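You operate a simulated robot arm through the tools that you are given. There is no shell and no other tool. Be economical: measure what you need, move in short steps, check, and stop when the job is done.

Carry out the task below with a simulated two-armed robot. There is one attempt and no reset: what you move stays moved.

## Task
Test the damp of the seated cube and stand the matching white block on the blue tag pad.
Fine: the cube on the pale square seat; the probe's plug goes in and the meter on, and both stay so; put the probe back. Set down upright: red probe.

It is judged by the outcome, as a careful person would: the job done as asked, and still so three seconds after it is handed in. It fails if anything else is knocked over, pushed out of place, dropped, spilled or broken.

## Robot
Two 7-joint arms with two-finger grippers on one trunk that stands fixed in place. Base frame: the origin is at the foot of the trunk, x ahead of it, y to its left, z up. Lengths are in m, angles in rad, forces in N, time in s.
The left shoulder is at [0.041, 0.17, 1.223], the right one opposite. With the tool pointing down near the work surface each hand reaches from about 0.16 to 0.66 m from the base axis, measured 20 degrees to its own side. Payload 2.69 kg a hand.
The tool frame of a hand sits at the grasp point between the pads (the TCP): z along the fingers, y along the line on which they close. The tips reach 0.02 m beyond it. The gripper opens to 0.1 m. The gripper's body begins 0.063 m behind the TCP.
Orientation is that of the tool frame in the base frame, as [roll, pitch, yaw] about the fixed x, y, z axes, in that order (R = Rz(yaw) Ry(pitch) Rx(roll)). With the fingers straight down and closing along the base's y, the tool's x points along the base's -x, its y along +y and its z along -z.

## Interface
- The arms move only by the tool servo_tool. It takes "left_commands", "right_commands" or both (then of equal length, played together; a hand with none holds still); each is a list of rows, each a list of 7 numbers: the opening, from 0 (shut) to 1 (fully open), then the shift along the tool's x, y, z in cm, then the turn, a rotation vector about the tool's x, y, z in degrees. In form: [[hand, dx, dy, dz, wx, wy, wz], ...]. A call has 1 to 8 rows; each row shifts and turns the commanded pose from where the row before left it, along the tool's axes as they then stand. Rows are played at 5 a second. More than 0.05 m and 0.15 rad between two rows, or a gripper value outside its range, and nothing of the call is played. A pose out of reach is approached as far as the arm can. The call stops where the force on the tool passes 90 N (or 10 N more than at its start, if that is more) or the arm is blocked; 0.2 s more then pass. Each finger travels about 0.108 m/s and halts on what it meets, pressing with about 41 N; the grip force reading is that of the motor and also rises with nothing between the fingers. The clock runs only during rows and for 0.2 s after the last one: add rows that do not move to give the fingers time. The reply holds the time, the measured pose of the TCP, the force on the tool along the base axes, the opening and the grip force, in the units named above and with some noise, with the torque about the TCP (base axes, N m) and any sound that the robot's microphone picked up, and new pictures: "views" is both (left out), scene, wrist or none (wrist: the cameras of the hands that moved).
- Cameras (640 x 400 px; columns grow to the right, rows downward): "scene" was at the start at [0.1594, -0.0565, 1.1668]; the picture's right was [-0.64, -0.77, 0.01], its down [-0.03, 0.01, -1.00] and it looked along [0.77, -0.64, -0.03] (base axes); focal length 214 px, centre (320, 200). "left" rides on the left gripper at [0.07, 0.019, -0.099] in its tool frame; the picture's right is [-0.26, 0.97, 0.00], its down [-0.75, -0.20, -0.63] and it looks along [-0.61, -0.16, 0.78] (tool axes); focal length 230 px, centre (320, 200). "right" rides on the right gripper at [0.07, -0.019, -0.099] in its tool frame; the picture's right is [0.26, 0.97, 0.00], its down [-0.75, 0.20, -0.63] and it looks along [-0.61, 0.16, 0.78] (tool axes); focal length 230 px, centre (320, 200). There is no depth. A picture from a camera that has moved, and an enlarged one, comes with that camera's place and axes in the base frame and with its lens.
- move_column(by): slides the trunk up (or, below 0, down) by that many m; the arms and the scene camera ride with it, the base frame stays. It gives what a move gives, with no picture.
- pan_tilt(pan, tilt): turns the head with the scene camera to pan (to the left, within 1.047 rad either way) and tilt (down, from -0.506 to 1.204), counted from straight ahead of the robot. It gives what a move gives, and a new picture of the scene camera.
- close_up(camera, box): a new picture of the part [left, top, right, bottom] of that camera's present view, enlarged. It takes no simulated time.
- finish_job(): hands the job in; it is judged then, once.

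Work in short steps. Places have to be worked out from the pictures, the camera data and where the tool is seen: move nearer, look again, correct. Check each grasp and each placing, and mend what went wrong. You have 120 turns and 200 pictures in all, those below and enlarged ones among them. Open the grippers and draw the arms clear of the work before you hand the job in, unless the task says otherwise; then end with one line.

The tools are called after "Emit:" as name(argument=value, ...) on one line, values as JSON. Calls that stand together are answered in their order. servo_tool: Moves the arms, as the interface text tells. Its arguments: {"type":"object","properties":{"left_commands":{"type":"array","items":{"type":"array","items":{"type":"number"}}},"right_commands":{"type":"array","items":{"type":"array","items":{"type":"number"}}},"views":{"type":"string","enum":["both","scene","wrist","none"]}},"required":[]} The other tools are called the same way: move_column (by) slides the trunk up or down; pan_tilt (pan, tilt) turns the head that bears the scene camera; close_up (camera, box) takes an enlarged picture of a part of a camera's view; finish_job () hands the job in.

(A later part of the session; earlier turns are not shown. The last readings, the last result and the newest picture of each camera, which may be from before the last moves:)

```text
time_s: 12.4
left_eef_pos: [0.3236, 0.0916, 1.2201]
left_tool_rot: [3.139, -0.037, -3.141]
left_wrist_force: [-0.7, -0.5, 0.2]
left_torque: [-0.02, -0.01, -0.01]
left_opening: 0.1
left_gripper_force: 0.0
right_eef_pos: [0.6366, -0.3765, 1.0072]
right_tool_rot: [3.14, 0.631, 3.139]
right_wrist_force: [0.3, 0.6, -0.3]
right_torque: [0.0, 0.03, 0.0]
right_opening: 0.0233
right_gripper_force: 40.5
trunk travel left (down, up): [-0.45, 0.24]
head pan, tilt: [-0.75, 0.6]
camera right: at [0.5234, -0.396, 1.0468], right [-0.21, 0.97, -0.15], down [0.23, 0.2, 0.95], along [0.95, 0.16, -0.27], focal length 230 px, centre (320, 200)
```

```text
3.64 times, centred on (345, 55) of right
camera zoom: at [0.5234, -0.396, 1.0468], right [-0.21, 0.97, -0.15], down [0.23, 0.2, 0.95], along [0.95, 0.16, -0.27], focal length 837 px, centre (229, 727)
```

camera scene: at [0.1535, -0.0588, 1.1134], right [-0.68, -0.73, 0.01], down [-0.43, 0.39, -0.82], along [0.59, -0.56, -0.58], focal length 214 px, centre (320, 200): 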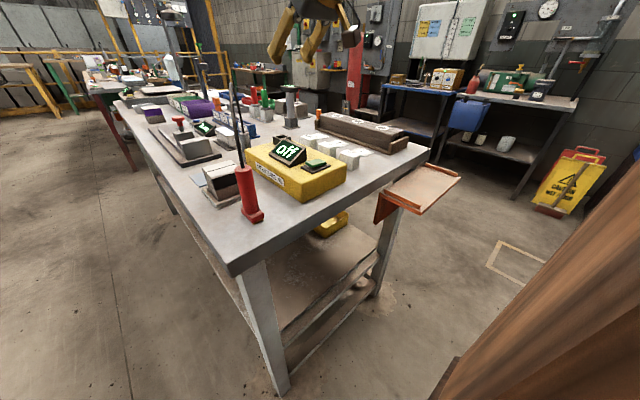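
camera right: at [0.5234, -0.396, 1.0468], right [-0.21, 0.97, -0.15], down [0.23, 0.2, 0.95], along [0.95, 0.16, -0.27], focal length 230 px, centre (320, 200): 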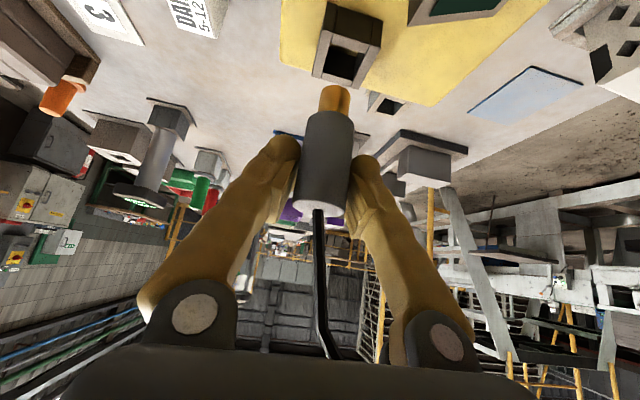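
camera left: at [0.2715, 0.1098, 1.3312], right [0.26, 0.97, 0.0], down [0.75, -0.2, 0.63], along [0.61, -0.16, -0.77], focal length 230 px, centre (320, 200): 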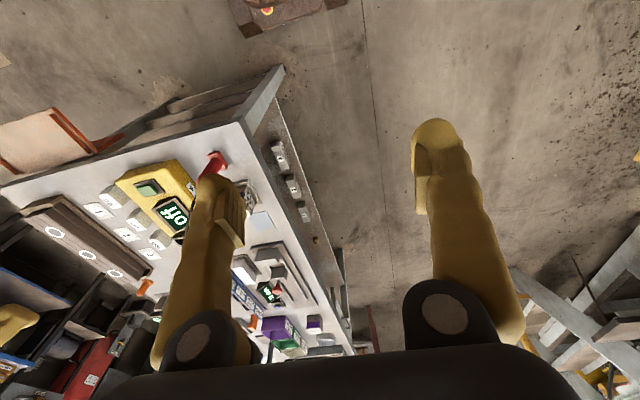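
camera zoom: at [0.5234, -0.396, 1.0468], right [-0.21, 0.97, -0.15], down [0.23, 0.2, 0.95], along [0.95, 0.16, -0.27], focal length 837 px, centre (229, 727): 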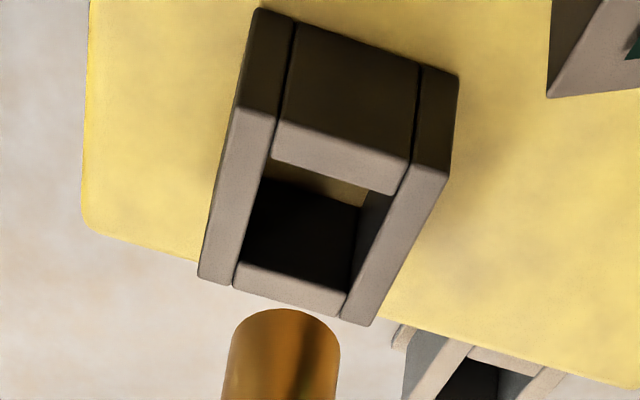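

Shift +4 mm x, +2 mm y, then lower in small steps until the pin is at the rim.

Emit:
servo_tool(right_commands=[[0, -0.32, 0.2, 0.24, 0, 0, 0], [0, 0.59, 0, 0.81, 0, 0, 0], [0, 0.59, 0, 0.81, 0, 0, 0], [0, 0, 0, 0, 0, 0, 0]], views="wrist")

Emit:
close_up(camera="scene", box=[265, 105, 295, 150])

Emit:
close_up(camera="right", box=[280, 0, 400, 140])

```text
time_s: 13.4
left_eef_pos: [0.3238, 0.0919, 1.2199]
left_tool_rot: [3.136, -0.036, 3.141]
left_wrist_force: [0.0, -0.5, 0.2]
left_torque: [0.03, 0.02, -0.01]
left_opening: 0.0999
left_gripper_force: 0.0
right_eef_pos: [0.6418, -0.377, 0.9882]
right_tool_rot: [3.137, 0.632, 3.138]
right_wrist_force: [0.1, 0.2, 0.2]
right_torque: [0.04, 0.0, -0.01]
right_opening: 0.0231
right_gripper_force: 40.8
trunk travel left (down, up): [-0.45, 0.24]
head pan, tilt: [-0.75, 0.6]
camera right: at [0.5279, -0.3944, 1.0263], right [-0.21, 0.97, -0.15], down [0.23, 0.2, 0.95], along [0.95, 0.16, -0.27], focal length 230 px, centre (320, 200)
```

right: 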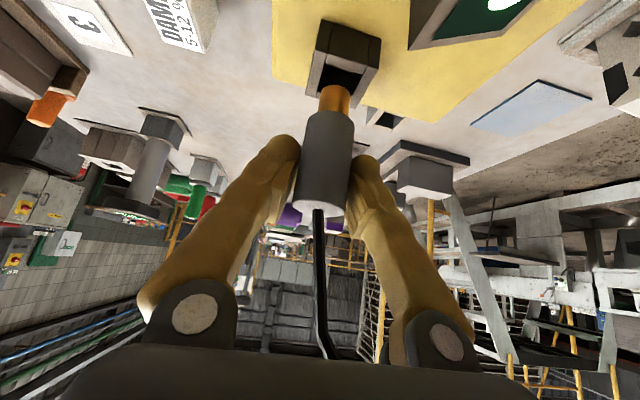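

```text
8.89 times, centred on (280, 128) of scene
camera zoom: at [0.1533, -0.0591, 1.1134], right [-0.68, -0.73, 0.01], down [-0.43, 0.39, -0.82], along [0.59, -0.56, -0.58], focal length 1906 px, centre (676, 844)
```

zoom: 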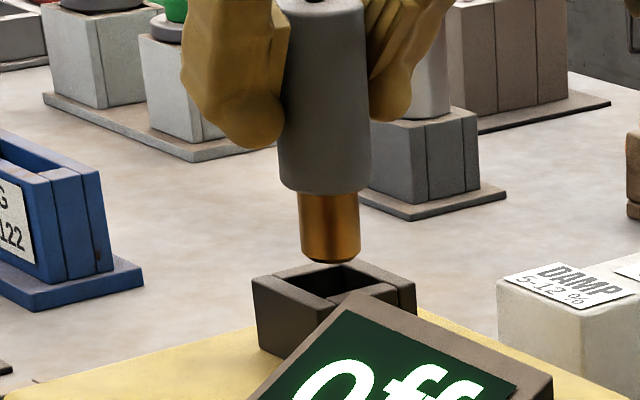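

```text
2.86 times, centred on (340, 70) of right
camera zoom: at [0.5279, -0.3944, 1.0263], right [-0.21, 0.97, -0.15], down [0.23, 0.2, 0.95], along [0.95, 0.16, -0.27], focal length 657 px, centre (263, 571)
```

zoom: 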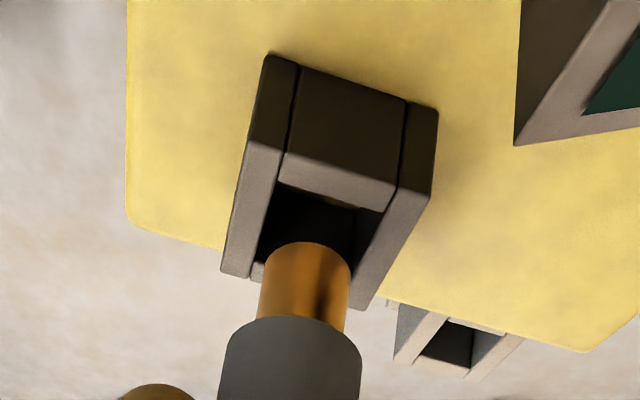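

Tip now at ≈(0.6424,-0.3761,0.926), over the hole. A residual ~4° tilt remains: correct 3° with a compensating +4 mm x, then lower 1.2 cm.

Emit:
servo_tool(right_commands=[[0, -0.32, 0.05, 0.24, 0, 3, 0], [0, 0.54, 0, 0.84, 0, 0, 0], [0, 0.27, 0, 0.42, 0, 0, 0], [0, 0, 0, 0, 0, 0, 0]], views="wrist")

Emit:
close_up(camera="scene", box=[260, 90, 300, 150])

Emit:
close_up(camera="right", box=[280, 0, 400, 140])

```text
time_s: 14.4
left_eef_pos: [0.3243, 0.091, 1.2199]
left_tool_rot: [3.139, -0.037, -3.141]
left_wrist_force: [-0.1, -0.2, 0.1]
left_torque: [0.0, 0.01, 0.01]
left_opening: 0.1001
left_gripper_force: 0.0
right_eef_pos: [0.6469, -0.3742, 0.9743]
right_tool_rot: [3.138, 0.58, 3.138]
right_wrist_force: [-0.1, -0.2, 0.0]
right_torque: [0.02, 0.01, 0.02]
right_opening: 0.0231
right_gripper_force: 41.0
trunk travel left (down, up): [-0.45, 0.24]
head pan, tilt: [-0.75, 0.6]
camera right: at [0.5342, -0.3931, 1.0179], right [-0.21, 0.97, -0.14], down [0.28, 0.2, 0.94], along [0.93, 0.16, -0.32], focal length 230 px, centre (320, 200)
```

right: 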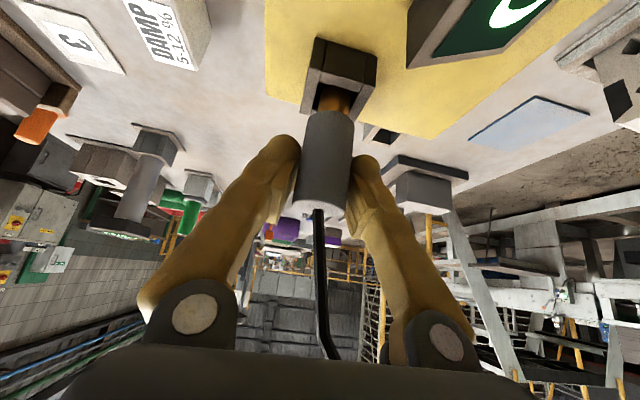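

```text
6.67 times, centred on (280, 120) of scene
camera zoom: at [0.1535, -0.0592, 1.1133], right [-0.68, -0.73, 0.01], down [-0.43, 0.39, -0.82], along [0.59, -0.56, -0.58], focal length 1430 px, centre (587, 733)
```

zoom: 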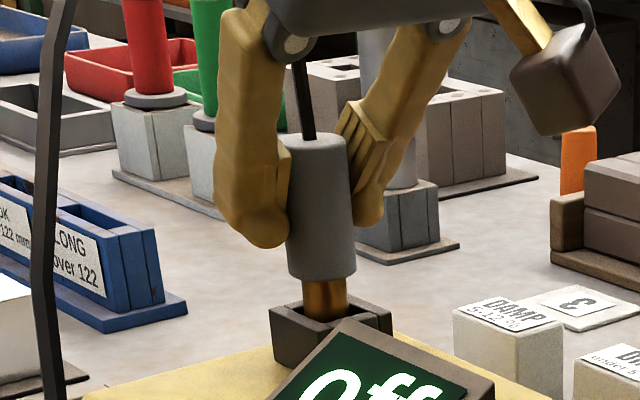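

```text
2.86 times, centred on (340, 70) of right
camera zoom: at [0.5342, -0.3931, 1.0179], right [-0.21, 0.97, -0.14], down [0.28, 0.2, 0.94], along [0.93, 0.16, -0.32], focal length 657 px, centre (263, 571)
```

zoom: 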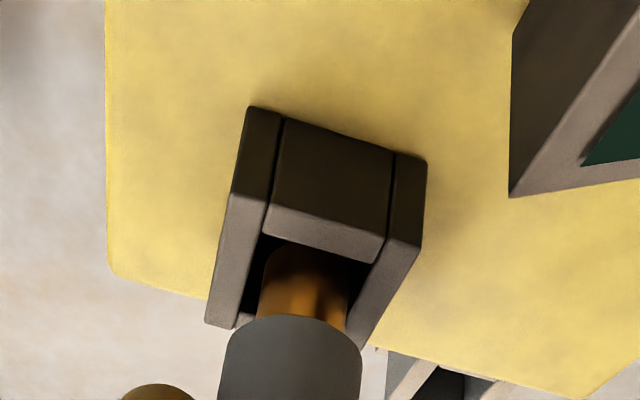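

The pin is inside the rim, with no force. Continue lowering 1.4 cm.

Emit:
servo_tool(right_commands=[[0, 0.28, 0, 0.42, 0, 0, 0], [0, 0.28, 0, 0.42, 0, 0, 0], [0, 0.22, 0, 0.33, 0, 0, 0], [0, 0, 0, 0, 0, 0, 0]], views="none")

Emit:
close_up(camera="scene", box=[260, 90, 300, 150])

Emit:
close_up(camera="right", box=[280, 0, 400, 140])

```text
time_s: 15.4
left_eef_pos: [0.3234, 0.0923, 1.2195]
left_tool_rot: [3.14, -0.036, -3.141]
left_wrist_force: [-0.5, -0.7, 0.1]
left_torque: [0.0, 0.0, 0.0]
left_opening: 0.1
left_gripper_force: 0.0
right_eef_pos: [0.6456, -0.3743, 0.9593]
right_tool_rot: [3.136, 0.58, 3.137]
right_wrist_force: [0.4, -0.2, 0.3]
right_torque: [-0.02, 0.0, -0.03]
right_opening: 0.0231
right_gripper_force: 41.0
trunk travel left (down, up): [-0.45, 0.24]
head pan, tilt: [-0.75, 0.6]
```

```text
6.67 times, centred on (280, 120) of scene
camera zoom: at [0.1535, -0.0591, 1.1134], right [-0.68, -0.73, 0.01], down [-0.43, 0.39, -0.82], along [0.59, -0.56, -0.58], focal length 1430 px, centre (587, 733)
```

zoom: 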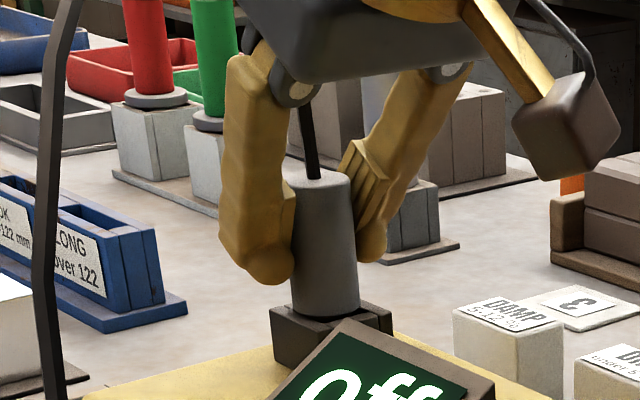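

```text
2.86 times, centred on (340, 70) of right
camera zoom: at [0.5336, -0.3929, 1.004], right [-0.21, 0.97, -0.14], down [0.28, 0.2, 0.94], along [0.93, 0.16, -0.32], focal length 657 px, centre (263, 571)
```

zoom: 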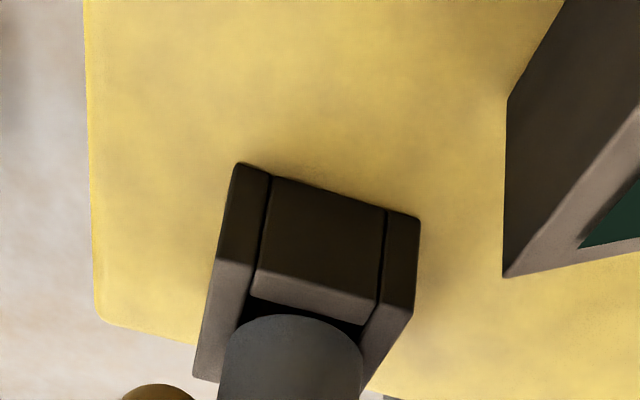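

Nearly seated. Press down until force rises.

Emit:
servo_tool(right_commands=[[0, 0.17, 0, 0.25, 0, 0, 0], [0, 0.17, 0, 0.25, 0, 0, 0], [0, 0.17, 0, 0.25, 0, 0, 0], [0, 0, 0, 0, 0, 0, 0]], views="none")

Emit:
close_up(camera="scene", box=[260, 90, 300, 150])

```text
time_s: 16.4
left_eef_pos: [0.3195, 0.0931, 1.2217]
left_tool_rot: [3.139, -0.032, -3.141]
left_wrist_force: [-0.4, 0.7, 0.0]
left_torque: [0.0, -0.01, 0.03]
left_opening: 0.0998
left_gripper_force: 0.0
right_eef_pos: [0.6449, -0.3734, 0.9575]
right_tool_rot: [3.14, 0.596, 3.141]
right_wrist_force: [-2.6, -6.1, 42.7]
right_torque: [-0.36, 0.37, 0.05]
right_opening: 0.0228
right_gripper_force: 40.6
trunk travel left (down, up): [-0.45, 0.24]
head pan, tilt: [-0.75, 0.6]
```

```text
6.67 times, centred on (280, 120) of scene
camera zoom: at [0.1493, -0.0577, 1.1143], right [-0.68, -0.73, 0.01], down [-0.42, 0.38, -0.82], along [0.6, -0.56, -0.57], focal length 1430 px, centre (587, 733)
```

zoom: 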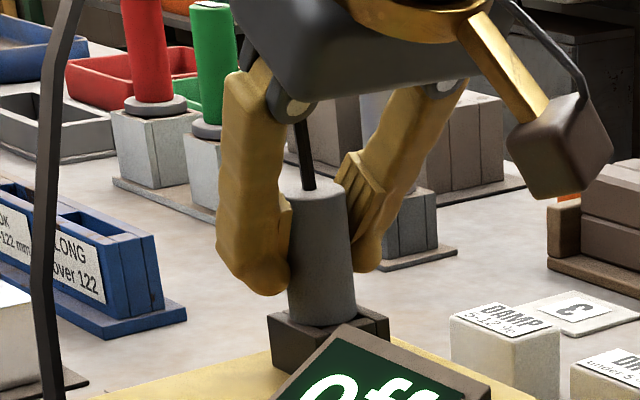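

It's fully seated (43 N with no further travel). Open and retreat along the tool axis.

Emit:
servo_tool(right_commands=[[0, -0.25, 0, -0.4, 0, 0, 0], [0.5, 0, 0, 0, 0, 0, 0], [0.5, 0, 0, 0, 0, 0, 0], [0.5, 0, 0, -3, 0, 0, 0], [0.5, 0, 0, -4, 0, 0, 0], [0.5, 0, 0, -4, 0, 0, 0]], views="both")

Emit:
close_up(camera="scene", box=[220, 60, 350, 180])

```text
time_s: 17.8
left_eef_pos: [0.3231, 0.0907, 1.2204]
left_tool_rot: [3.138, -0.034, -3.141]
left_wrist_force: [-0.8, 0.4, -0.3]
left_torque: [0.0, -0.01, 0.05]
left_opening: 0.1001
left_gripper_force: 0.1
right_eef_pos: [0.5838, -0.375, 1.0507]
right_tool_rot: [3.138, 0.58, 3.141]
right_wrist_force: [-0.6, -0.4, 0.2]
right_torque: [0.0, -0.01, 0.04]
right_opening: 0.0501
right_gripper_force: 0.0
trunk travel left (down, up): [-0.45, 0.24]
head pan, tilt: [-0.75, 0.6]
camera scene: at [0.1523, -0.0588, 1.1135], right [-0.68, -0.73, 0.01], down [-0.43, 0.39, -0.82], along [0.59, -0.56, -0.57], focal length 214 px, centre (320, 200)
camera right: at [0.4715, -0.3934, 1.0946], right [-0.22, 0.97, -0.14], down [0.28, 0.2, 0.94], along [0.93, 0.16, -0.32], focal length 230 px, centre (320, 200)
```

scene: 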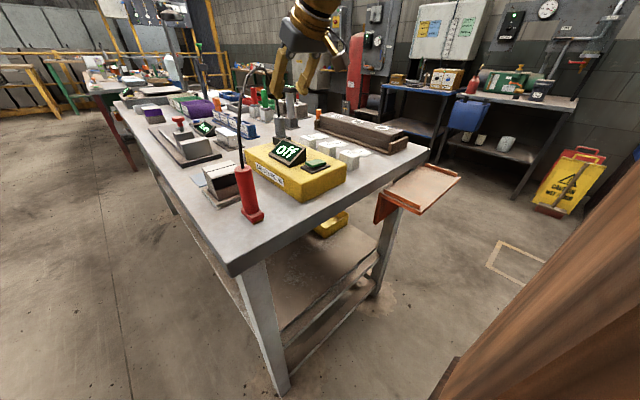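
right: 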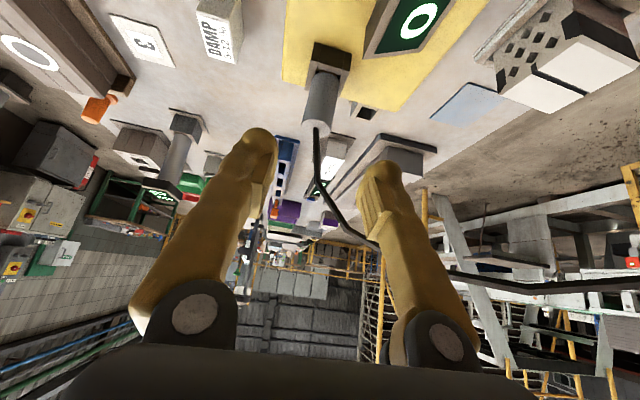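

```text
3.33 times, centred on (285, 120) of scene
camera zoom: at [0.1523, -0.0588, 1.1135], right [-0.68, -0.73, 0.01], down [-0.43, 0.39, -0.82], along [0.59, -0.56, -0.57], focal length 715 px, centre (437, 467)
```

zoom: 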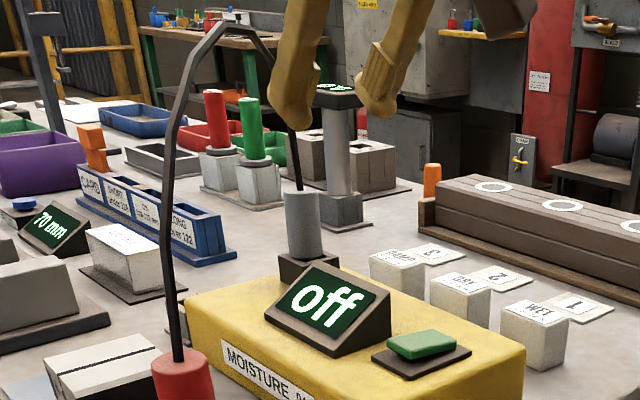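

Plug is in the socket. Now back away over the button and return to straight-down with closed fingers.

Emit:
servo_tool(right_commands=[[0.5, 2.5, 0.3, -2.85, 0, 0, 0], [0.5, 2.5, 0.8, -2.85, 0, 0, 0], [0.2, 2.5, 1.1, -2.85, 0, 0, 0], [0, 0, 0, 0, 0, 8.3, 0], [0, 0, 0, 0, 0, 8.3, 0], [0, 0, 0, 0, 0, 8.3, 0], [0, 0, 0, 0, 0, 8.3, 0], [0, 0, 0, 0, 0, 0, 0]], views="wrist")

Emit:
close_up(camera="scene", box=[200, 40, 400, 200])

```text
time_s: 19.6
left_eef_pos: [0.3225, 0.0915, 1.2206]
left_tool_rot: [3.137, -0.036, 3.14]
left_wrist_force: [-0.5, 0.4, -0.3]
left_torque: [0.0, -0.02, 0.03]
left_opening: 0.1
left_gripper_force: 0.1
right_eef_pos: [0.4734, -0.352, 1.0783]
right_tool_rot: [3.138, 0.001, 3.14]
right_wrist_force: [-0.2, -0.3, 0.7]
right_torque: [0.0, -0.02, 0.03]
right_opening: 0.0002
right_gripper_force: 29.4
trunk travel left (down, up): [-0.45, 0.24]
head pan, tilt: [-0.75, 0.6]
camera right: at [0.405, -0.3704, 1.1763], right [-0.26, 0.97, 0.0], down [0.75, 0.2, 0.63], along [0.61, 0.16, -0.78], focal length 230 px, centre (320, 200)
```

right: 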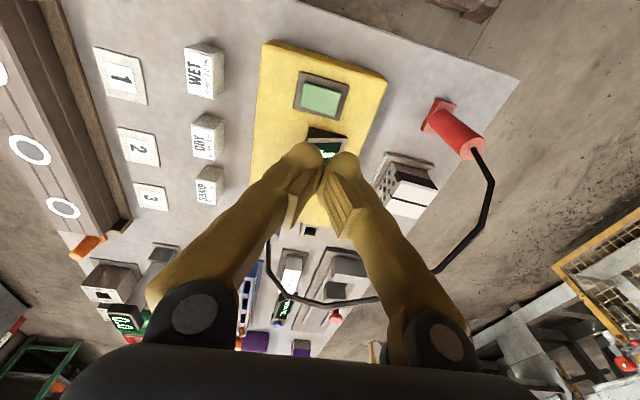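

```text
2.50 times, centred on (300, 120) of scene
camera zoom: at [0.1528, -0.0592, 1.1134], right [-0.68, -0.73, 0.01], down [-0.43, 0.39, -0.82], along [0.59, -0.56, -0.57], focal length 536 px, centre (370, 400)
```

zoom: 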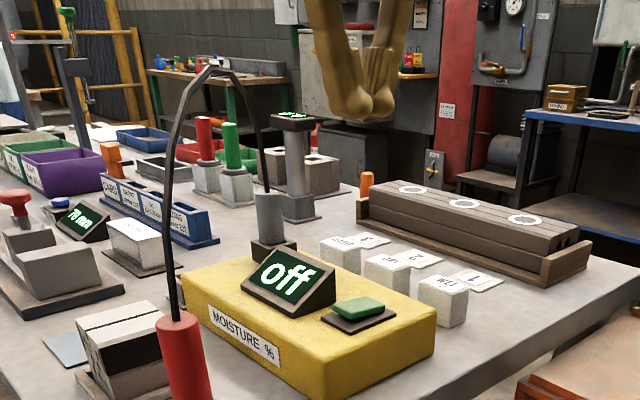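

Button is directly below the fingertips at (0.474,-0.353). Descend to just above.

Emit:
servo_tool(right_commands=[[0, 0, 0, 4, 0, 0, 0], [0, 0, 0, 4, 0, 0, 0], [0, 0, 0, 3.5, 0, 0, 0], [0, 0, 0, 1.5, 0, 0, 0], [0, 0, 0, 0, 0, 0, 0]], views="wrist")

Emit:
close_up(camera="scene", box=[250, 100, 370, 200])

```text
time_s: 20.8
left_eef_pos: [0.3225, 0.0921, 1.221]
left_tool_rot: [3.137, -0.036, -3.142]
left_wrist_force: [0.8, 0.7, -0.2]
left_torque: [0.02, -0.01, 0.02]
left_opening: 0.0999
left_gripper_force: 0.0
right_eef_pos: [0.4754, -0.3485, 0.9461]
right_tool_rot: [3.139, 0.001, -3.141]
right_wrist_force: [0.0, 0.3, 0.0]
right_torque: [-0.03, 0.0, -0.03]
right_opening: 0.0
right_gripper_force: 29.4
trunk travel left (down, up): [-0.45, 0.24]
head pan, tilt: [-0.75, 0.6]
camera right: at [0.4062, -0.3671, 1.0445], right [-0.26, 0.97, 0.0], down [0.75, 0.2, 0.63], along [0.61, 0.16, -0.78], focal length 230 px, centre (320, 200)
```

right: 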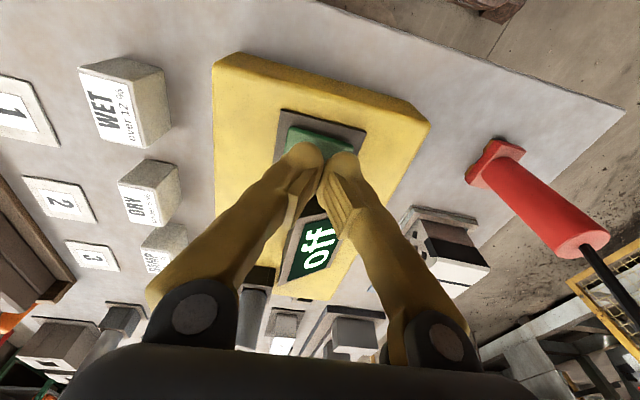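

```text
4.00 times, centred on (310, 150) of scene
camera zoom: at [0.1533, -0.0591, 1.1134], right [-0.68, -0.73, 0.01], down [-0.43, 0.39, -0.82], along [0.59, -0.56, -0.58], focal length 858 px, centre (360, 400)
```

zoom: 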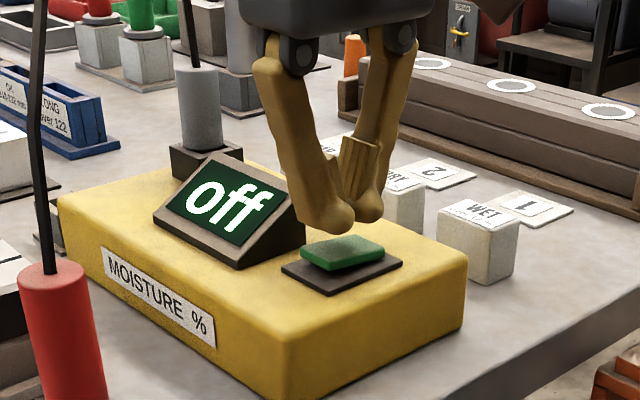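

Fingertips are just above the button. Press down in small steps.

Emit:
servo_tool(right_commands=[[0, 0, -0.2, 0.9, 0, 0, 0], [0, 0, 0, 0.5, 0, 0, 0], [0, 0, 0, 0.4, 0, 0, 0], [0, 0, 0, 0, 0, 0, 0]], views="none")

Emit:
close_up(camera="scene", box=[250, 100, 370, 200])

```text
time_s: 21.8
left_eef_pos: [0.3223, 0.0923, 1.2209]
left_tool_rot: [3.142, -0.036, -3.141]
left_wrist_force: [0.2, -0.5, 0.3]
left_torque: [0.01, 0.02, 0.01]
left_opening: 0.1
left_gripper_force: 0.1
right_eef_pos: [0.4757, -0.3518, 0.9302]
right_tool_rot: [3.138, 0.005, 3.139]
right_wrist_force: [0.7, 1.0, 11.8]
right_torque: [0.03, 0.01, 0.0]
right_opening: 0.0061
right_gripper_force: 29.2
trunk travel left (down, up): [-0.45, 0.24]
head pan, tilt: [-0.75, 0.6]
```

```text
4.00 times, centred on (310, 150) of scene
camera zoom: at [0.1527, -0.0585, 1.1136], right [-0.68, -0.73, 0.01], down [-0.43, 0.38, -0.82], along [0.59, -0.56, -0.57], focal length 858 px, centre (360, 400)
```

zoom: 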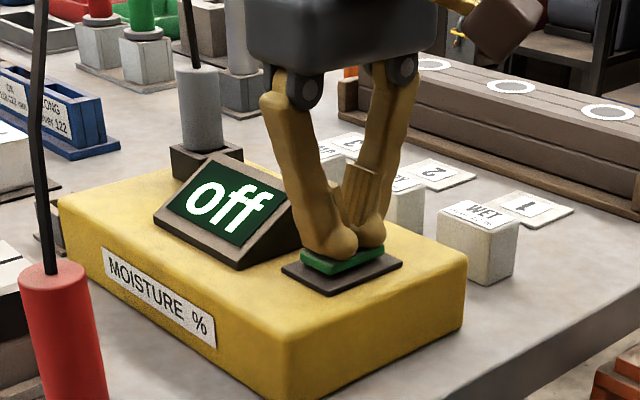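

12 N so far and still "off"; press a bit further.

Emit:
servo_tool(right_commands=[[0, 0, 0, 0.3, 0, 0, 0], [0, 0, 0, 0.3, 0, 0, 0]], views="none")

Emit:
close_up(camera="scene", box=[250, 100, 370, 200])

```text
time_s: 22.4
left_eef_pos: [0.3177, 0.0946, 1.2224]
left_tool_rot: [-3.141, -0.029, 3.142]
left_wrist_force: [-1.0, 0.1, 0.2]
left_torque: [0.0, 0.01, 0.01]
left_opening: 0.1001
left_gripper_force: 0.1
right_eef_pos: [0.4766, -0.3522, 0.9302]
right_tool_rot: [-3.138, 0.015, -3.141]
right_wrist_force: [-2.7, -3.8, 64.4]
right_torque: [0.02, 0.32, -0.1]
right_opening: 0.006
right_gripper_force: 29.5
trunk travel left (down, up): [-0.45, 0.24]
head pan, tilt: [-0.75, 0.6]
```

```text
4.00 times, centred on (310, 150) of scene
camera zoom: at [0.1489, -0.0567, 1.1148], right [-0.68, -0.73, 0.01], down [-0.42, 0.38, -0.82], along [0.6, -0.56, -0.57], focal length 858 px, centre (360, 400)
```

zoom: 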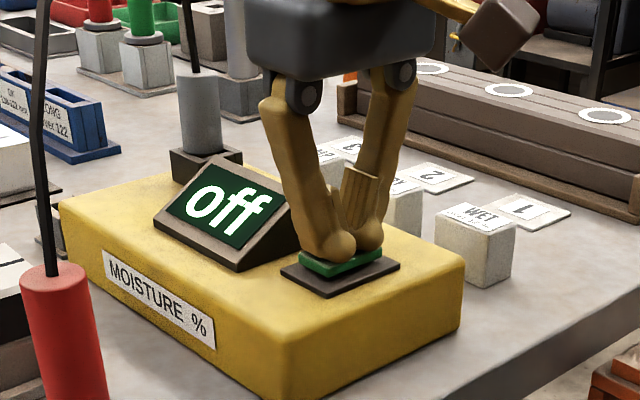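

The button has bottomed (64 N). Release upward and look at the display.

Emit:
servo_tool(right_commands=[[0, 0, 0, -1.5, 0, 0, 0], [0, 0, 0, -3, 0, 0, 0], [0, 0, 0, 0, 0, 0, 0]], views="none")

Emit:
close_up(camera="scene", box=[250, 100, 370, 200])

```text
time_s: 23.2
left_eef_pos: [0.3239, 0.0898, 1.2208]
left_tool_rot: [3.139, -0.038, 3.141]
left_wrist_force: [0.1, -0.3, -0.3]
left_torque: [0.02, 0.0, -0.02]
left_opening: 0.1
left_gripper_force: 0.2
right_eef_pos: [0.4761, -0.3531, 0.9666]
right_tool_rot: [3.138, -0.003, 3.141]
right_wrist_force: [0.1, -0.2, 0.4]
right_torque: [0.03, 0.02, 0.0]
right_opening: 0.0
right_gripper_force: 29.1
trunk travel left (down, up): [-0.45, 0.24]
head pan, tilt: [-0.75, 0.6]
```

```text
4.00 times, centred on (310, 150) of scene
camera zoom: at [0.1543, -0.0597, 1.1131], right [-0.68, -0.73, 0.01], down [-0.43, 0.39, -0.82], along [0.59, -0.56, -0.58], focal length 858 px, centre (360, 400)
```

zoom: 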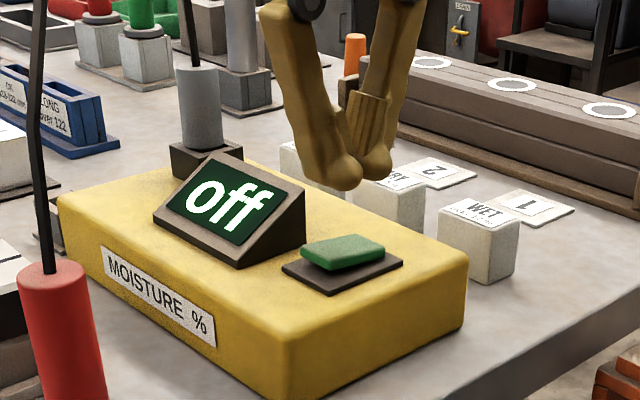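

Still "off". Check how well the plug is seated.

Emit:
close_up(camera="scene", box=[265, 100, 305, 150])

Emit:
servo_tool(right_commands=[[0, 2, 0, -4, 0, 0, 0], [0, 0, 0, -4, 0, 0, 0], [0, 0, 0, 0, 0, 0, 0]], views="wrist")

Emit:
close_up(camera="right", box=[230, 40, 430, 260])

```text
8.00 times, centred on (285, 125) of scene
camera zoom: at [0.1543, -0.0597, 1.1131], right [-0.68, -0.73, 0.01], down [-0.43, 0.39, -0.82], along [0.59, -0.56, -0.58], focal length 1716 px, centre (600, 800)
```

zoom: 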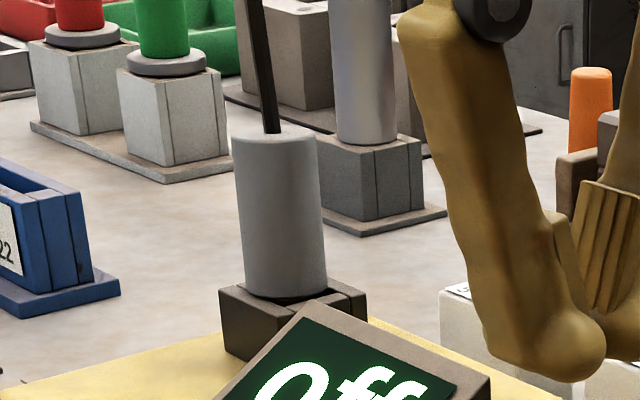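

```text
time_s: 24.0
left_eef_pos: [0.323, 0.0914, 1.2197]
left_tool_rot: [3.138, -0.037, 3.141]
left_wrist_force: [-0.2, 0.0, 0.4]
left_torque: [-0.03, 0.0, 0.0]
left_opening: 0.0998
left_gripper_force: 0.0
right_eef_pos: [0.4565, -0.3531, 1.0487]
right_tool_rot: [3.138, 0.001, 3.139]
right_wrist_force: [0.3, 0.5, 0.0]
right_torque: [-0.02, -0.03, -0.01]
right_opening: 0.0
right_gripper_force: 30.1
trunk travel left (down, up): [-0.45, 0.24]
head pan, tilt: [-0.75, 0.6]
camera right: at [0.3876, -0.3724, 1.1475], right [-0.26, 0.97, 0.0], down [0.75, 0.2, 0.63], along [0.61, 0.16, -0.78], focal length 230 px, centre (320, 200)
```

right: 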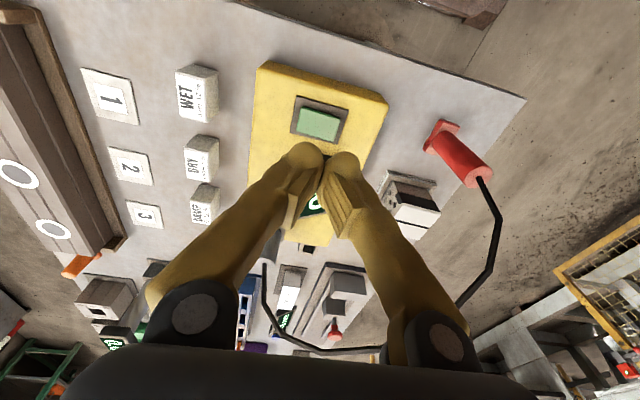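

```text
1.82 times, centred on (330, 150) of right
camera zoom: at [0.3876, -0.3724, 1.1475], right [-0.26, 0.97, 0.0], down [0.75, 0.2, 0.63], along [0.61, 0.16, -0.78], focal length 418 px, centre (302, 291)
```

zoom: 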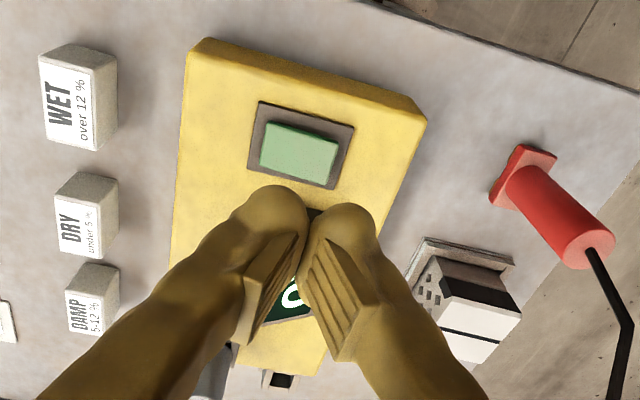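

The plug looks fully seated and nearly vertical, so I'll press the button again, harder and longer, watching the display.

Emit:
servo_tool(right_commands=[[0, -1.8, 0.2, 4, 0, 0, 0], [0, 0, 0, 4, 0, 0, 0], [0, 0, 0, 2.3, 0, 0, 0], [0, 0, 0, 0, 0, 0, 0]], views="none")

Emit:
servo_tool(right_commands=[[0, 0, 0, 0.9, 0, 0, 0], [0, 0, 0, 0.5, 0, 0, 0], [0, 0, 0, 0.3, 0, 0, 0], [0, 0, 0, 0.2, 0, 0, 0], [0, 0, 0, 0.1, 0, 0, 0], [0, 0, 0, 0, 0, 0, 0], [0, 0, 0, 0, 0, 0, 0]], views="wrist")

Emit:
close_up(camera="scene", box=[260, 110, 350, 190])

```text
time_s: 25.0
left_eef_pos: [0.322, 0.0917, 1.2198]
left_tool_rot: [3.138, -0.036, -3.141]
left_wrist_force: [-0.7, -0.8, -1.3]
left_torque: [-0.01, 0.02, 0.01]
left_opening: 0.0999
left_gripper_force: 0.0
right_eef_pos: [0.4721, -0.3519, 0.9434]
right_tool_rot: [3.137, 0.001, -3.141]
right_wrist_force: [0.5, 0.0, 0.2]
right_torque: [0.02, -0.01, -0.02]
right_opening: 0.0
right_gripper_force: 29.7
trunk travel left (down, up): [-0.45, 0.24]
head pan, tilt: [-0.75, 0.6]
```

```text
time_s: 26.6
left_eef_pos: [0.3192, 0.0927, 1.2216]
left_tool_rot: [3.141, -0.032, -3.14]
left_wrist_force: [0.7, -0.5, -0.6]
left_torque: [-0.01, 0.0, 0.02]
left_opening: 0.1
left_gripper_force: 0.0
right_eef_pos: [0.4736, -0.3538, 0.9295]
right_tool_rot: [-3.14, 0.01, -3.141]
right_wrist_force: [-2.1, -11.7, 51.9]
right_torque: [-0.12, 0.15, 0.15]
right_opening: 0.0061
right_gripper_force: 29.5
trunk travel left (down, up): [-0.45, 0.24]
head pan, tilt: [-0.75, 0.6]
camera right: at [0.4034, -0.3706, 1.0281], right [-0.26, 0.97, 0.0], down [0.74, 0.2, 0.64], along [0.62, 0.16, -0.77], focal length 230 px, centre (320, 200)
```

right: 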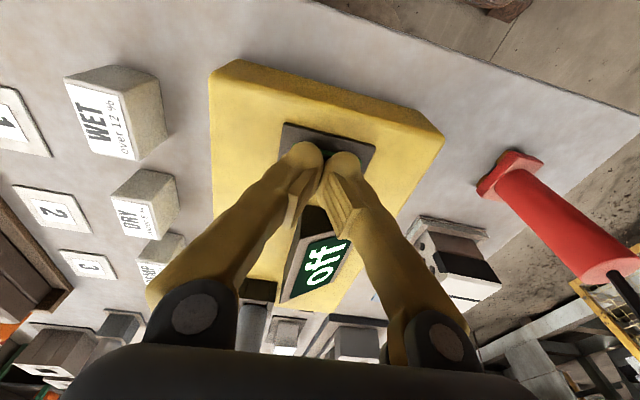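

```text
5.00 times, centred on (305, 150) of scene
camera zoom: at [0.1498, -0.0579, 1.1142], right [-0.68, -0.73, 0.01], down [-0.42, 0.38, -0.82], along [0.6, -0.56, -0.57], focal length 1072 px, centre (395, 450)
```

zoom: 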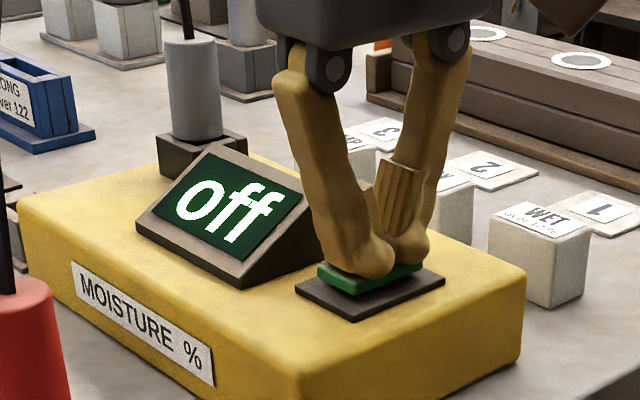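

Fully pressed yet "off", so the plug is likely not quite home. Release and take a nearer, flatter look at the plug.

Emit:
servo_tool(right_commands=[[0, 0, 0, -3, 0, 0, 0], [0, 0, 0, -4, 0, 0, 0], [0.6, 0, -0.5, -3, 0, -8, 0], [0.6, 0, -0.5, 0, 0, -8, 0], [0.6, 0, -0.5, 0, 0, -8, 0], [0.6, 0, -0.5, 0, 0, -8, 0], [0.6, 0, 0, 0, 0, 0, 0]], views="wrist")

Emit:
close_up(camera="right", box=[260, 60, 400, 180])

Emit:
close_up(camera="scene", box=[265, 105, 295, 150])

```text
time_s: 28.2
left_eef_pos: [0.3238, 0.0921, 1.2207]
left_tool_rot: [3.137, -0.036, -3.141]
left_wrist_force: [-0.6, 0.1, -0.3]
left_torque: [-0.01, 0.03, 0.03]
left_opening: 0.1001
left_gripper_force: 0.1
right_eef_pos: [0.4765, -0.3717, 1.026]
right_tool_rot: [3.14, 0.559, 3.137]
right_wrist_force: [0.1, 0.0, -1.0]
right_torque: [-0.03, 0.04, 0.01]
right_opening: 0.0599
right_gripper_force: 0.0
trunk travel left (down, up): [-0.45, 0.24]
head pan, tilt: [-0.75, 0.6]
heard: click, click
camera right: at [0.364, -0.3899, 1.0727], right [-0.22, 0.97, -0.13], down [0.3, 0.2, 0.93], along [0.93, 0.16, -0.33], focal length 230 px, centre (320, 200)
```

right: 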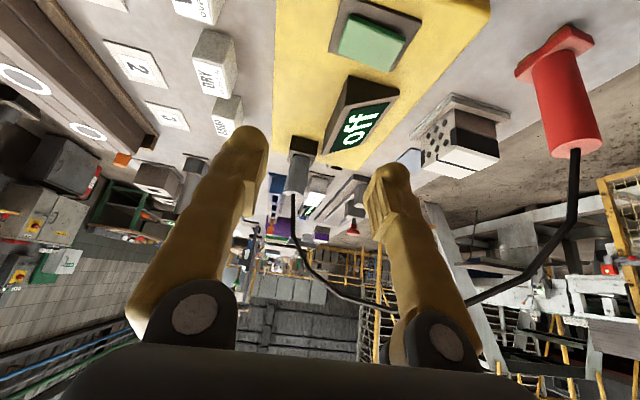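

```text
3.33 times, centred on (330, 120) of right
camera zoom: at [0.364, -0.3899, 1.0727], right [-0.22, 0.97, -0.13], down [0.3, 0.2, 0.93], along [0.93, 0.16, -0.33], focal length 767 px, centre (287, 467)
```

zoom: 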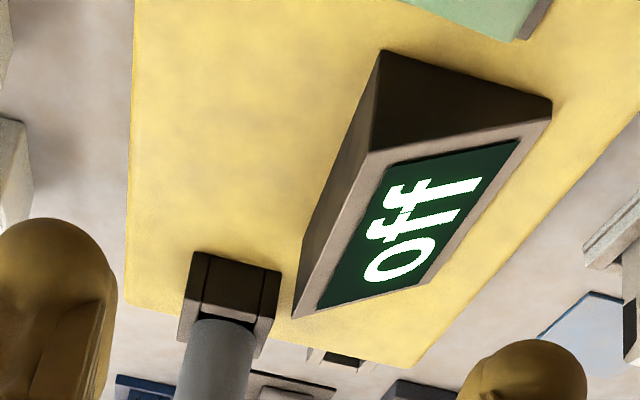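

```text
8.89 times, centred on (280, 128) of scene
camera zoom: at [0.1536, -0.0588, 1.1133], right [-0.68, -0.73, 0.01], down [-0.43, 0.39, -0.82], along [0.59, -0.56, -0.58], focal length 1906 px, centre (676, 844)
```

zoom: 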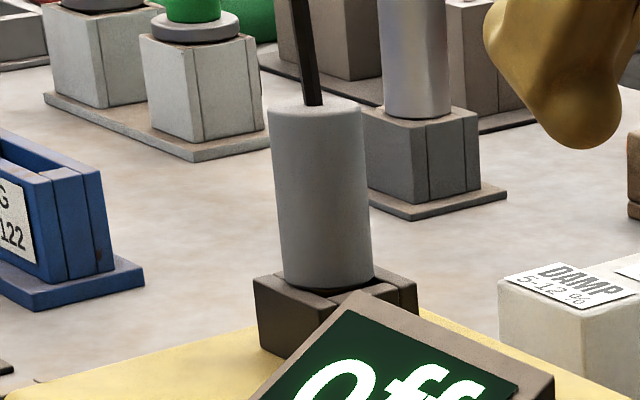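

Two clicks were heard at release, perhaps toggling on and then off. I press again with a light, single, slow stroke and listen.

Emit:
servo_tool(right_commands=[[0.3, 0, 0.5, 0, 0, 8, 0], [0, 0, 0.5, 0, 0, 8, 0], [0, 0, 0.5, 0, 0, 8, 0], [0, 0, 0.5, 0, 0, 8, 0], [0, 0, 0, 4, 0, 0, 0], [0, 0, 0, 4, 0, 0, 0], [0, 0, 0, 0, 0, 0, 0]], views="none")

Emit:
close_up(camera="scene", box=[260, 110, 350, 190])

```text
time_s: 29.8
left_eef_pos: [0.322, 0.0917, 1.2192]
left_tool_rot: [3.139, -0.035, -3.141]
left_wrist_force: [0.2, -0.1, 0.8]
left_torque: [-0.02, -0.03, 0.01]
left_opening: 0.1
left_gripper_force: 0.1
right_eef_pos: [0.4739, -0.3522, 0.9476]
right_tool_rot: [3.138, 0.001, 3.141]
right_wrist_force: [0.0, -0.4, 0.1]
right_torque: [0.0, -0.05, 0.0]
right_opening: 0.0
right_gripper_force: 29.9
trunk travel left (down, up): [-0.45, 0.24]
head pan, tilt: [-0.75, 0.6]
```

```text
5.00 times, centred on (305, 150) of scene
camera zoom: at [0.153, -0.059, 1.1135], right [-0.68, -0.73, 0.01], down [-0.43, 0.39, -0.82], along [0.59, -0.56, -0.57], focal length 1072 px, centre (395, 450)
```

zoom: 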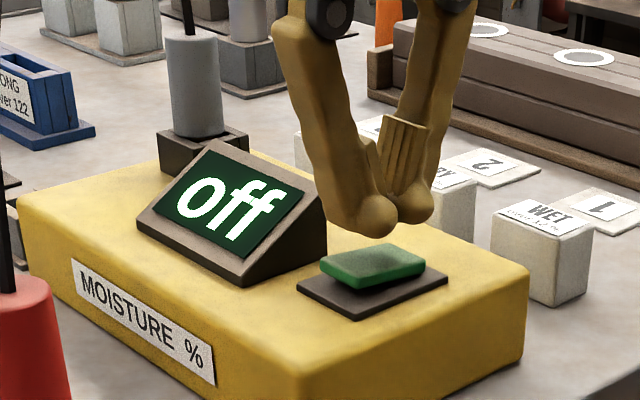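

Now lower in very small steps to a light press.

Emit:
servo_tool(right_commands=[[0, 0, 0, 0.8, 0, 0, 0], [0, 0, 0, 0.3, 0, 0, 0], [0, 0, 0, 0.3, 0, 0, 0], [0, 0, 0, 0, 0, 0, 0]], views="none")

Emit:
close_up(camera="scene", box=[260, 110, 350, 190])

Emit:
servo_tool(right_commands=[[0, 0, 0, 0.2, 0, 0, 0], [0, 0, 0, 0.2, 0, 0, 0], [0, 0, 0, 0, 0, 0, 0]], views="none")

Emit:
close_up(camera="scene", box=[260, 110, 350, 190])

```text
time_s: 30.8
left_eef_pos: [0.3226, 0.091, 1.2205]
left_tool_rot: [3.137, -0.037, 3.141]
left_wrist_force: [0.3, -0.4, -0.3]
left_torque: [0.01, 0.02, 0.0]
left_opening: 0.1002
left_gripper_force: 0.0
right_eef_pos: [0.4751, -0.3517, 0.9316]
right_tool_rot: [3.139, 0.0, 3.141]
right_wrist_force: [0.1, 0.3, 0.5]
right_torque: [0.0, 0.04, -0.02]
right_opening: 0.0
right_gripper_force: 29.7
trunk travel left (down, up): [-0.45, 0.24]
head pan, tilt: [-0.75, 0.6]
```

```text
5.00 times, centred on (305, 150) of scene
camera zoom: at [0.1534, -0.0591, 1.1134], right [-0.68, -0.73, 0.01], down [-0.43, 0.39, -0.82], along [0.59, -0.56, -0.58], focal length 1072 px, centre (395, 450)
```

zoom: 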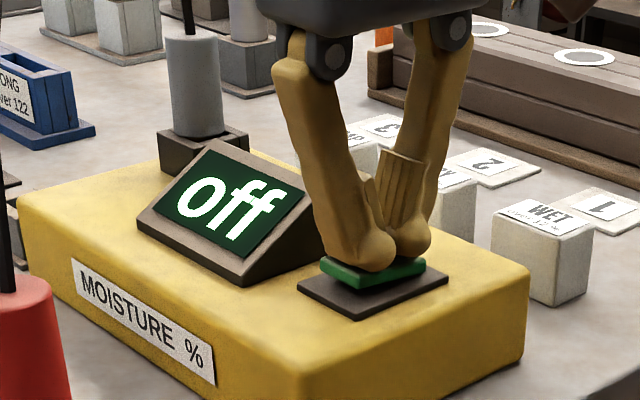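

```text
time_s: 31.6
left_eef_pos: [0.3218, 0.0919, 1.2219]
left_tool_rot: [3.141, -0.036, 3.141]
left_wrist_force: [0.4, 0.0, -0.1]
left_torque: [-0.04, -0.01, 0.01]
left_opening: 0.0999
left_gripper_force: 0.0
right_eef_pos: [0.4744, -0.3511, 0.9308]
right_tool_rot: [3.139, 0.005, -3.141]
right_wrist_force: [-2.3, -2.5, 21.6]
right_torque: [-0.03, 0.08, 0.05]
right_opening: 0.006
right_gripper_force: 29.4
trunk travel left (down, up): [-0.45, 0.24]
head pan, tilt: [-0.75, 0.6]
```

```text
5.00 times, centred on (305, 150) of scene
camera zoom: at [0.1519, -0.0584, 1.1138], right [-0.68, -0.73, 0.01], down [-0.43, 0.38, -0.82], along [0.59, -0.56, -0.57], focal length 1072 px, centre (395, 450)
```

zoom: 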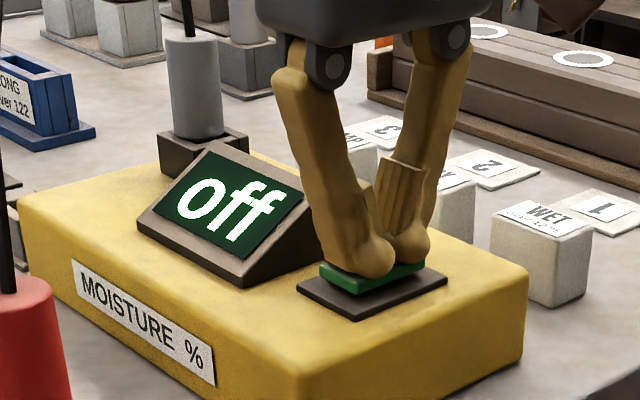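

21 N and slight travel. Push deeper, up to ~85 N.

Emit:
servo_tool(right_commands=[[0, 0, 0, 0.25, 0, 0, 0], [0, 0, 0, 0.25, 0, 0, 0], [0, 0, 0, 0.1, 0, 0, 0]], views="none")

Emit:
close_up(camera="scene", box=[280, 130, 340, 180])

```text
time_s: 32.4
left_eef_pos: [0.3162, 0.0936, 1.2235]
left_tool_rot: [3.14, -0.02, -3.141]
left_wrist_force: [-0.3, 0.2, 0.2]
left_torque: [0.03, -0.01, -0.01]
left_opening: 0.1002
left_gripper_force: 0.1
right_eef_pos: [0.473, -0.3514, 0.93]
right_tool_rot: [-3.14, 0.021, 3.141]
right_wrist_force: [1.3, -9.0, 66.9]
right_torque: [-0.1, 0.34, 0.13]
right_opening: 0.006
right_gripper_force: 29.6
trunk travel left (down, up): [-0.45, 0.24]
head pan, tilt: [-0.75, 0.6]
```

```text
8.00 times, centred on (310, 155) of scene
camera zoom: at [0.145, -0.0571, 1.115], right [-0.68, -0.73, 0.01], down [-0.42, 0.38, -0.82], along [0.6, -0.56, -0.57], focal length 1716 px, centre (400, 560)
```

zoom: 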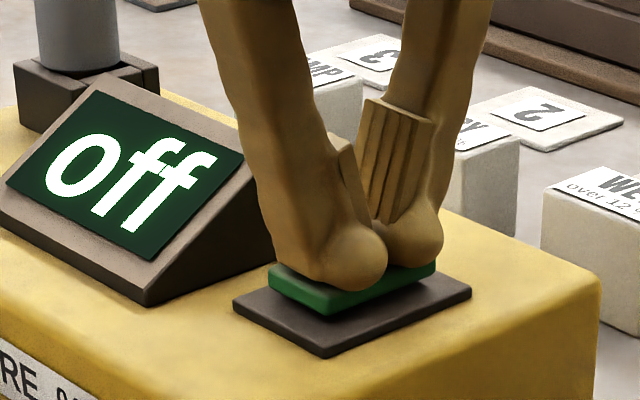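

Button fully down, no click yet. Release slowly and listen.

Emit:
servo_tool(right_commands=[[0, 0, 0, -0.3, 0, 0, 0], [0, 0, 0, -0.3, 0, 0, 0], [0, 0, 0, -0.3, 0, 0, 0], [0, 0, 0, -0.3, 0, 0, 0], [0, 0, 0, -0.3, 0, 0, 0], [0, 0, 0, -0.3, 0, 0, 0]], views="none")

Emit:
close_up(camera="scene", box=[260, 110, 350, 190])

```text
time_s: 33.8
left_eef_pos: [0.3223, 0.0901, 1.2199]
left_tool_rot: [3.137, -0.037, -3.141]
left_wrist_force: [-0.2, 0.6, -0.5]
left_torque: [0.04, 0.01, 0.01]
left_opening: 0.0999
left_gripper_force: 0.1
right_eef_pos: [0.4735, -0.3519, 0.9389]
right_tool_rot: [3.14, -0.002, 3.141]
right_wrist_force: [-0.1, 0.1, -0.1]
right_torque: [-0.01, 0.03, 0.01]
right_opening: 0.0
right_gripper_force: 29.7
trunk travel left (down, up): [-0.45, 0.24]
head pan, tilt: [-0.75, 0.6]
```

```text
5.00 times, centred on (305, 150) of scene
camera zoom: at [0.1535, -0.0592, 1.1133], right [-0.68, -0.73, 0.01], down [-0.43, 0.39, -0.82], along [0.59, -0.56, -0.58], focal length 1072 px, centre (395, 450)
```

zoom: 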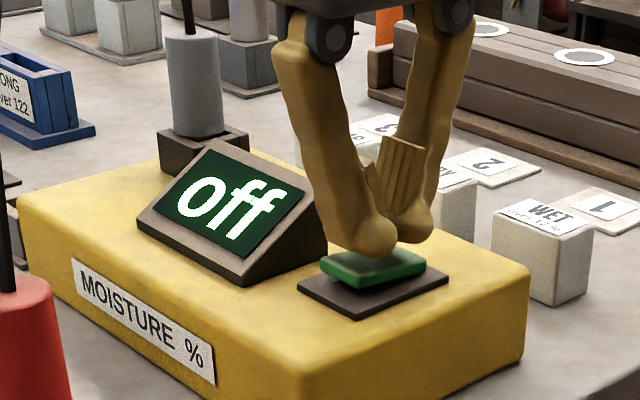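

No click or change. The remaining suspicion is the plug's seating, so I take a low-angle look at it from the -y side.

Emit:
servo_tool(right_commands=[[0, 0, -2, -4, 0, 0, 0], [0.4, -2, -3, -2, 0, -8, 0], [0.6, -3, -3, 0, 0, -8, 0], [0.6, -2, 0, 0, 0, -8, 0], [0.6, 0, 0, 0, 0, -8, 0], [0.6, 0, 0, 0, 0, -8, 0], [0.6, 0, 0, 0, 0, -8, 0]], views="wrist")

Emit:
close_up(camera="right", box=[300, 40, 460, 200])

```text
time_s: 35.4
left_eef_pos: [0.3231, 0.0924, 1.22]
left_tool_rot: [3.139, -0.035, -3.14]
left_wrist_force: [-0.2, 1.3, -0.5]
left_torque: [0.03, 0.02, 0.01]
left_opening: 0.0999
left_gripper_force: 0.0
right_eef_pos: [0.5414, -0.4293, 1.0071]
right_tool_rot: [3.134, 0.84, 3.135]
right_wrist_force: [0.3, 0.6, 1.0]
right_torque: [0.04, 0.04, 0.02]
right_opening: 0.0599
right_gripper_force: 0.1
trunk travel left (down, up): [-0.45, 0.24]
head pan, tilt: [-0.75, 0.6]
camera right: at [0.4216, -0.4489, 1.0216], right [-0.17, 0.97, -0.19], down [0.03, 0.2, 0.98], along [0.98, 0.16, -0.06], focal length 230 px, centre (320, 200)
```

right: 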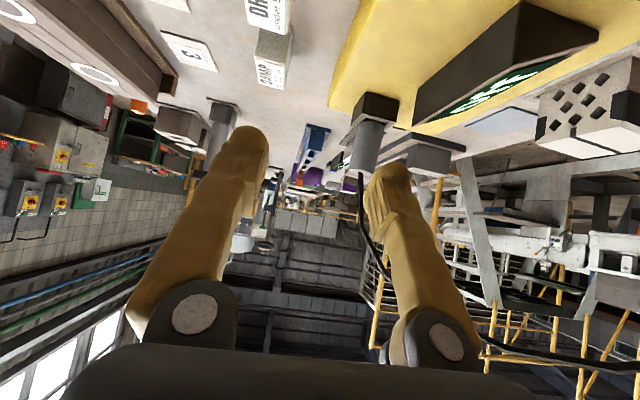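

```text
2.50 times, centred on (380, 120) of right
camera zoom: at [0.4216, -0.4489, 1.0216], right [-0.17, 0.97, -0.19], down [0.03, 0.2, 0.98], along [0.98, 0.16, -0.06], focal length 575 px, centre (170, 400)
```

zoom: 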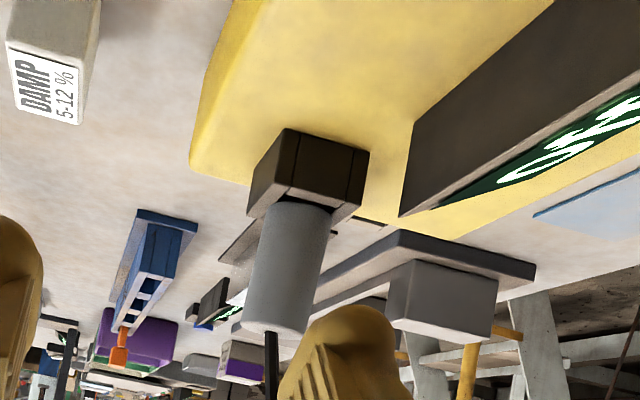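

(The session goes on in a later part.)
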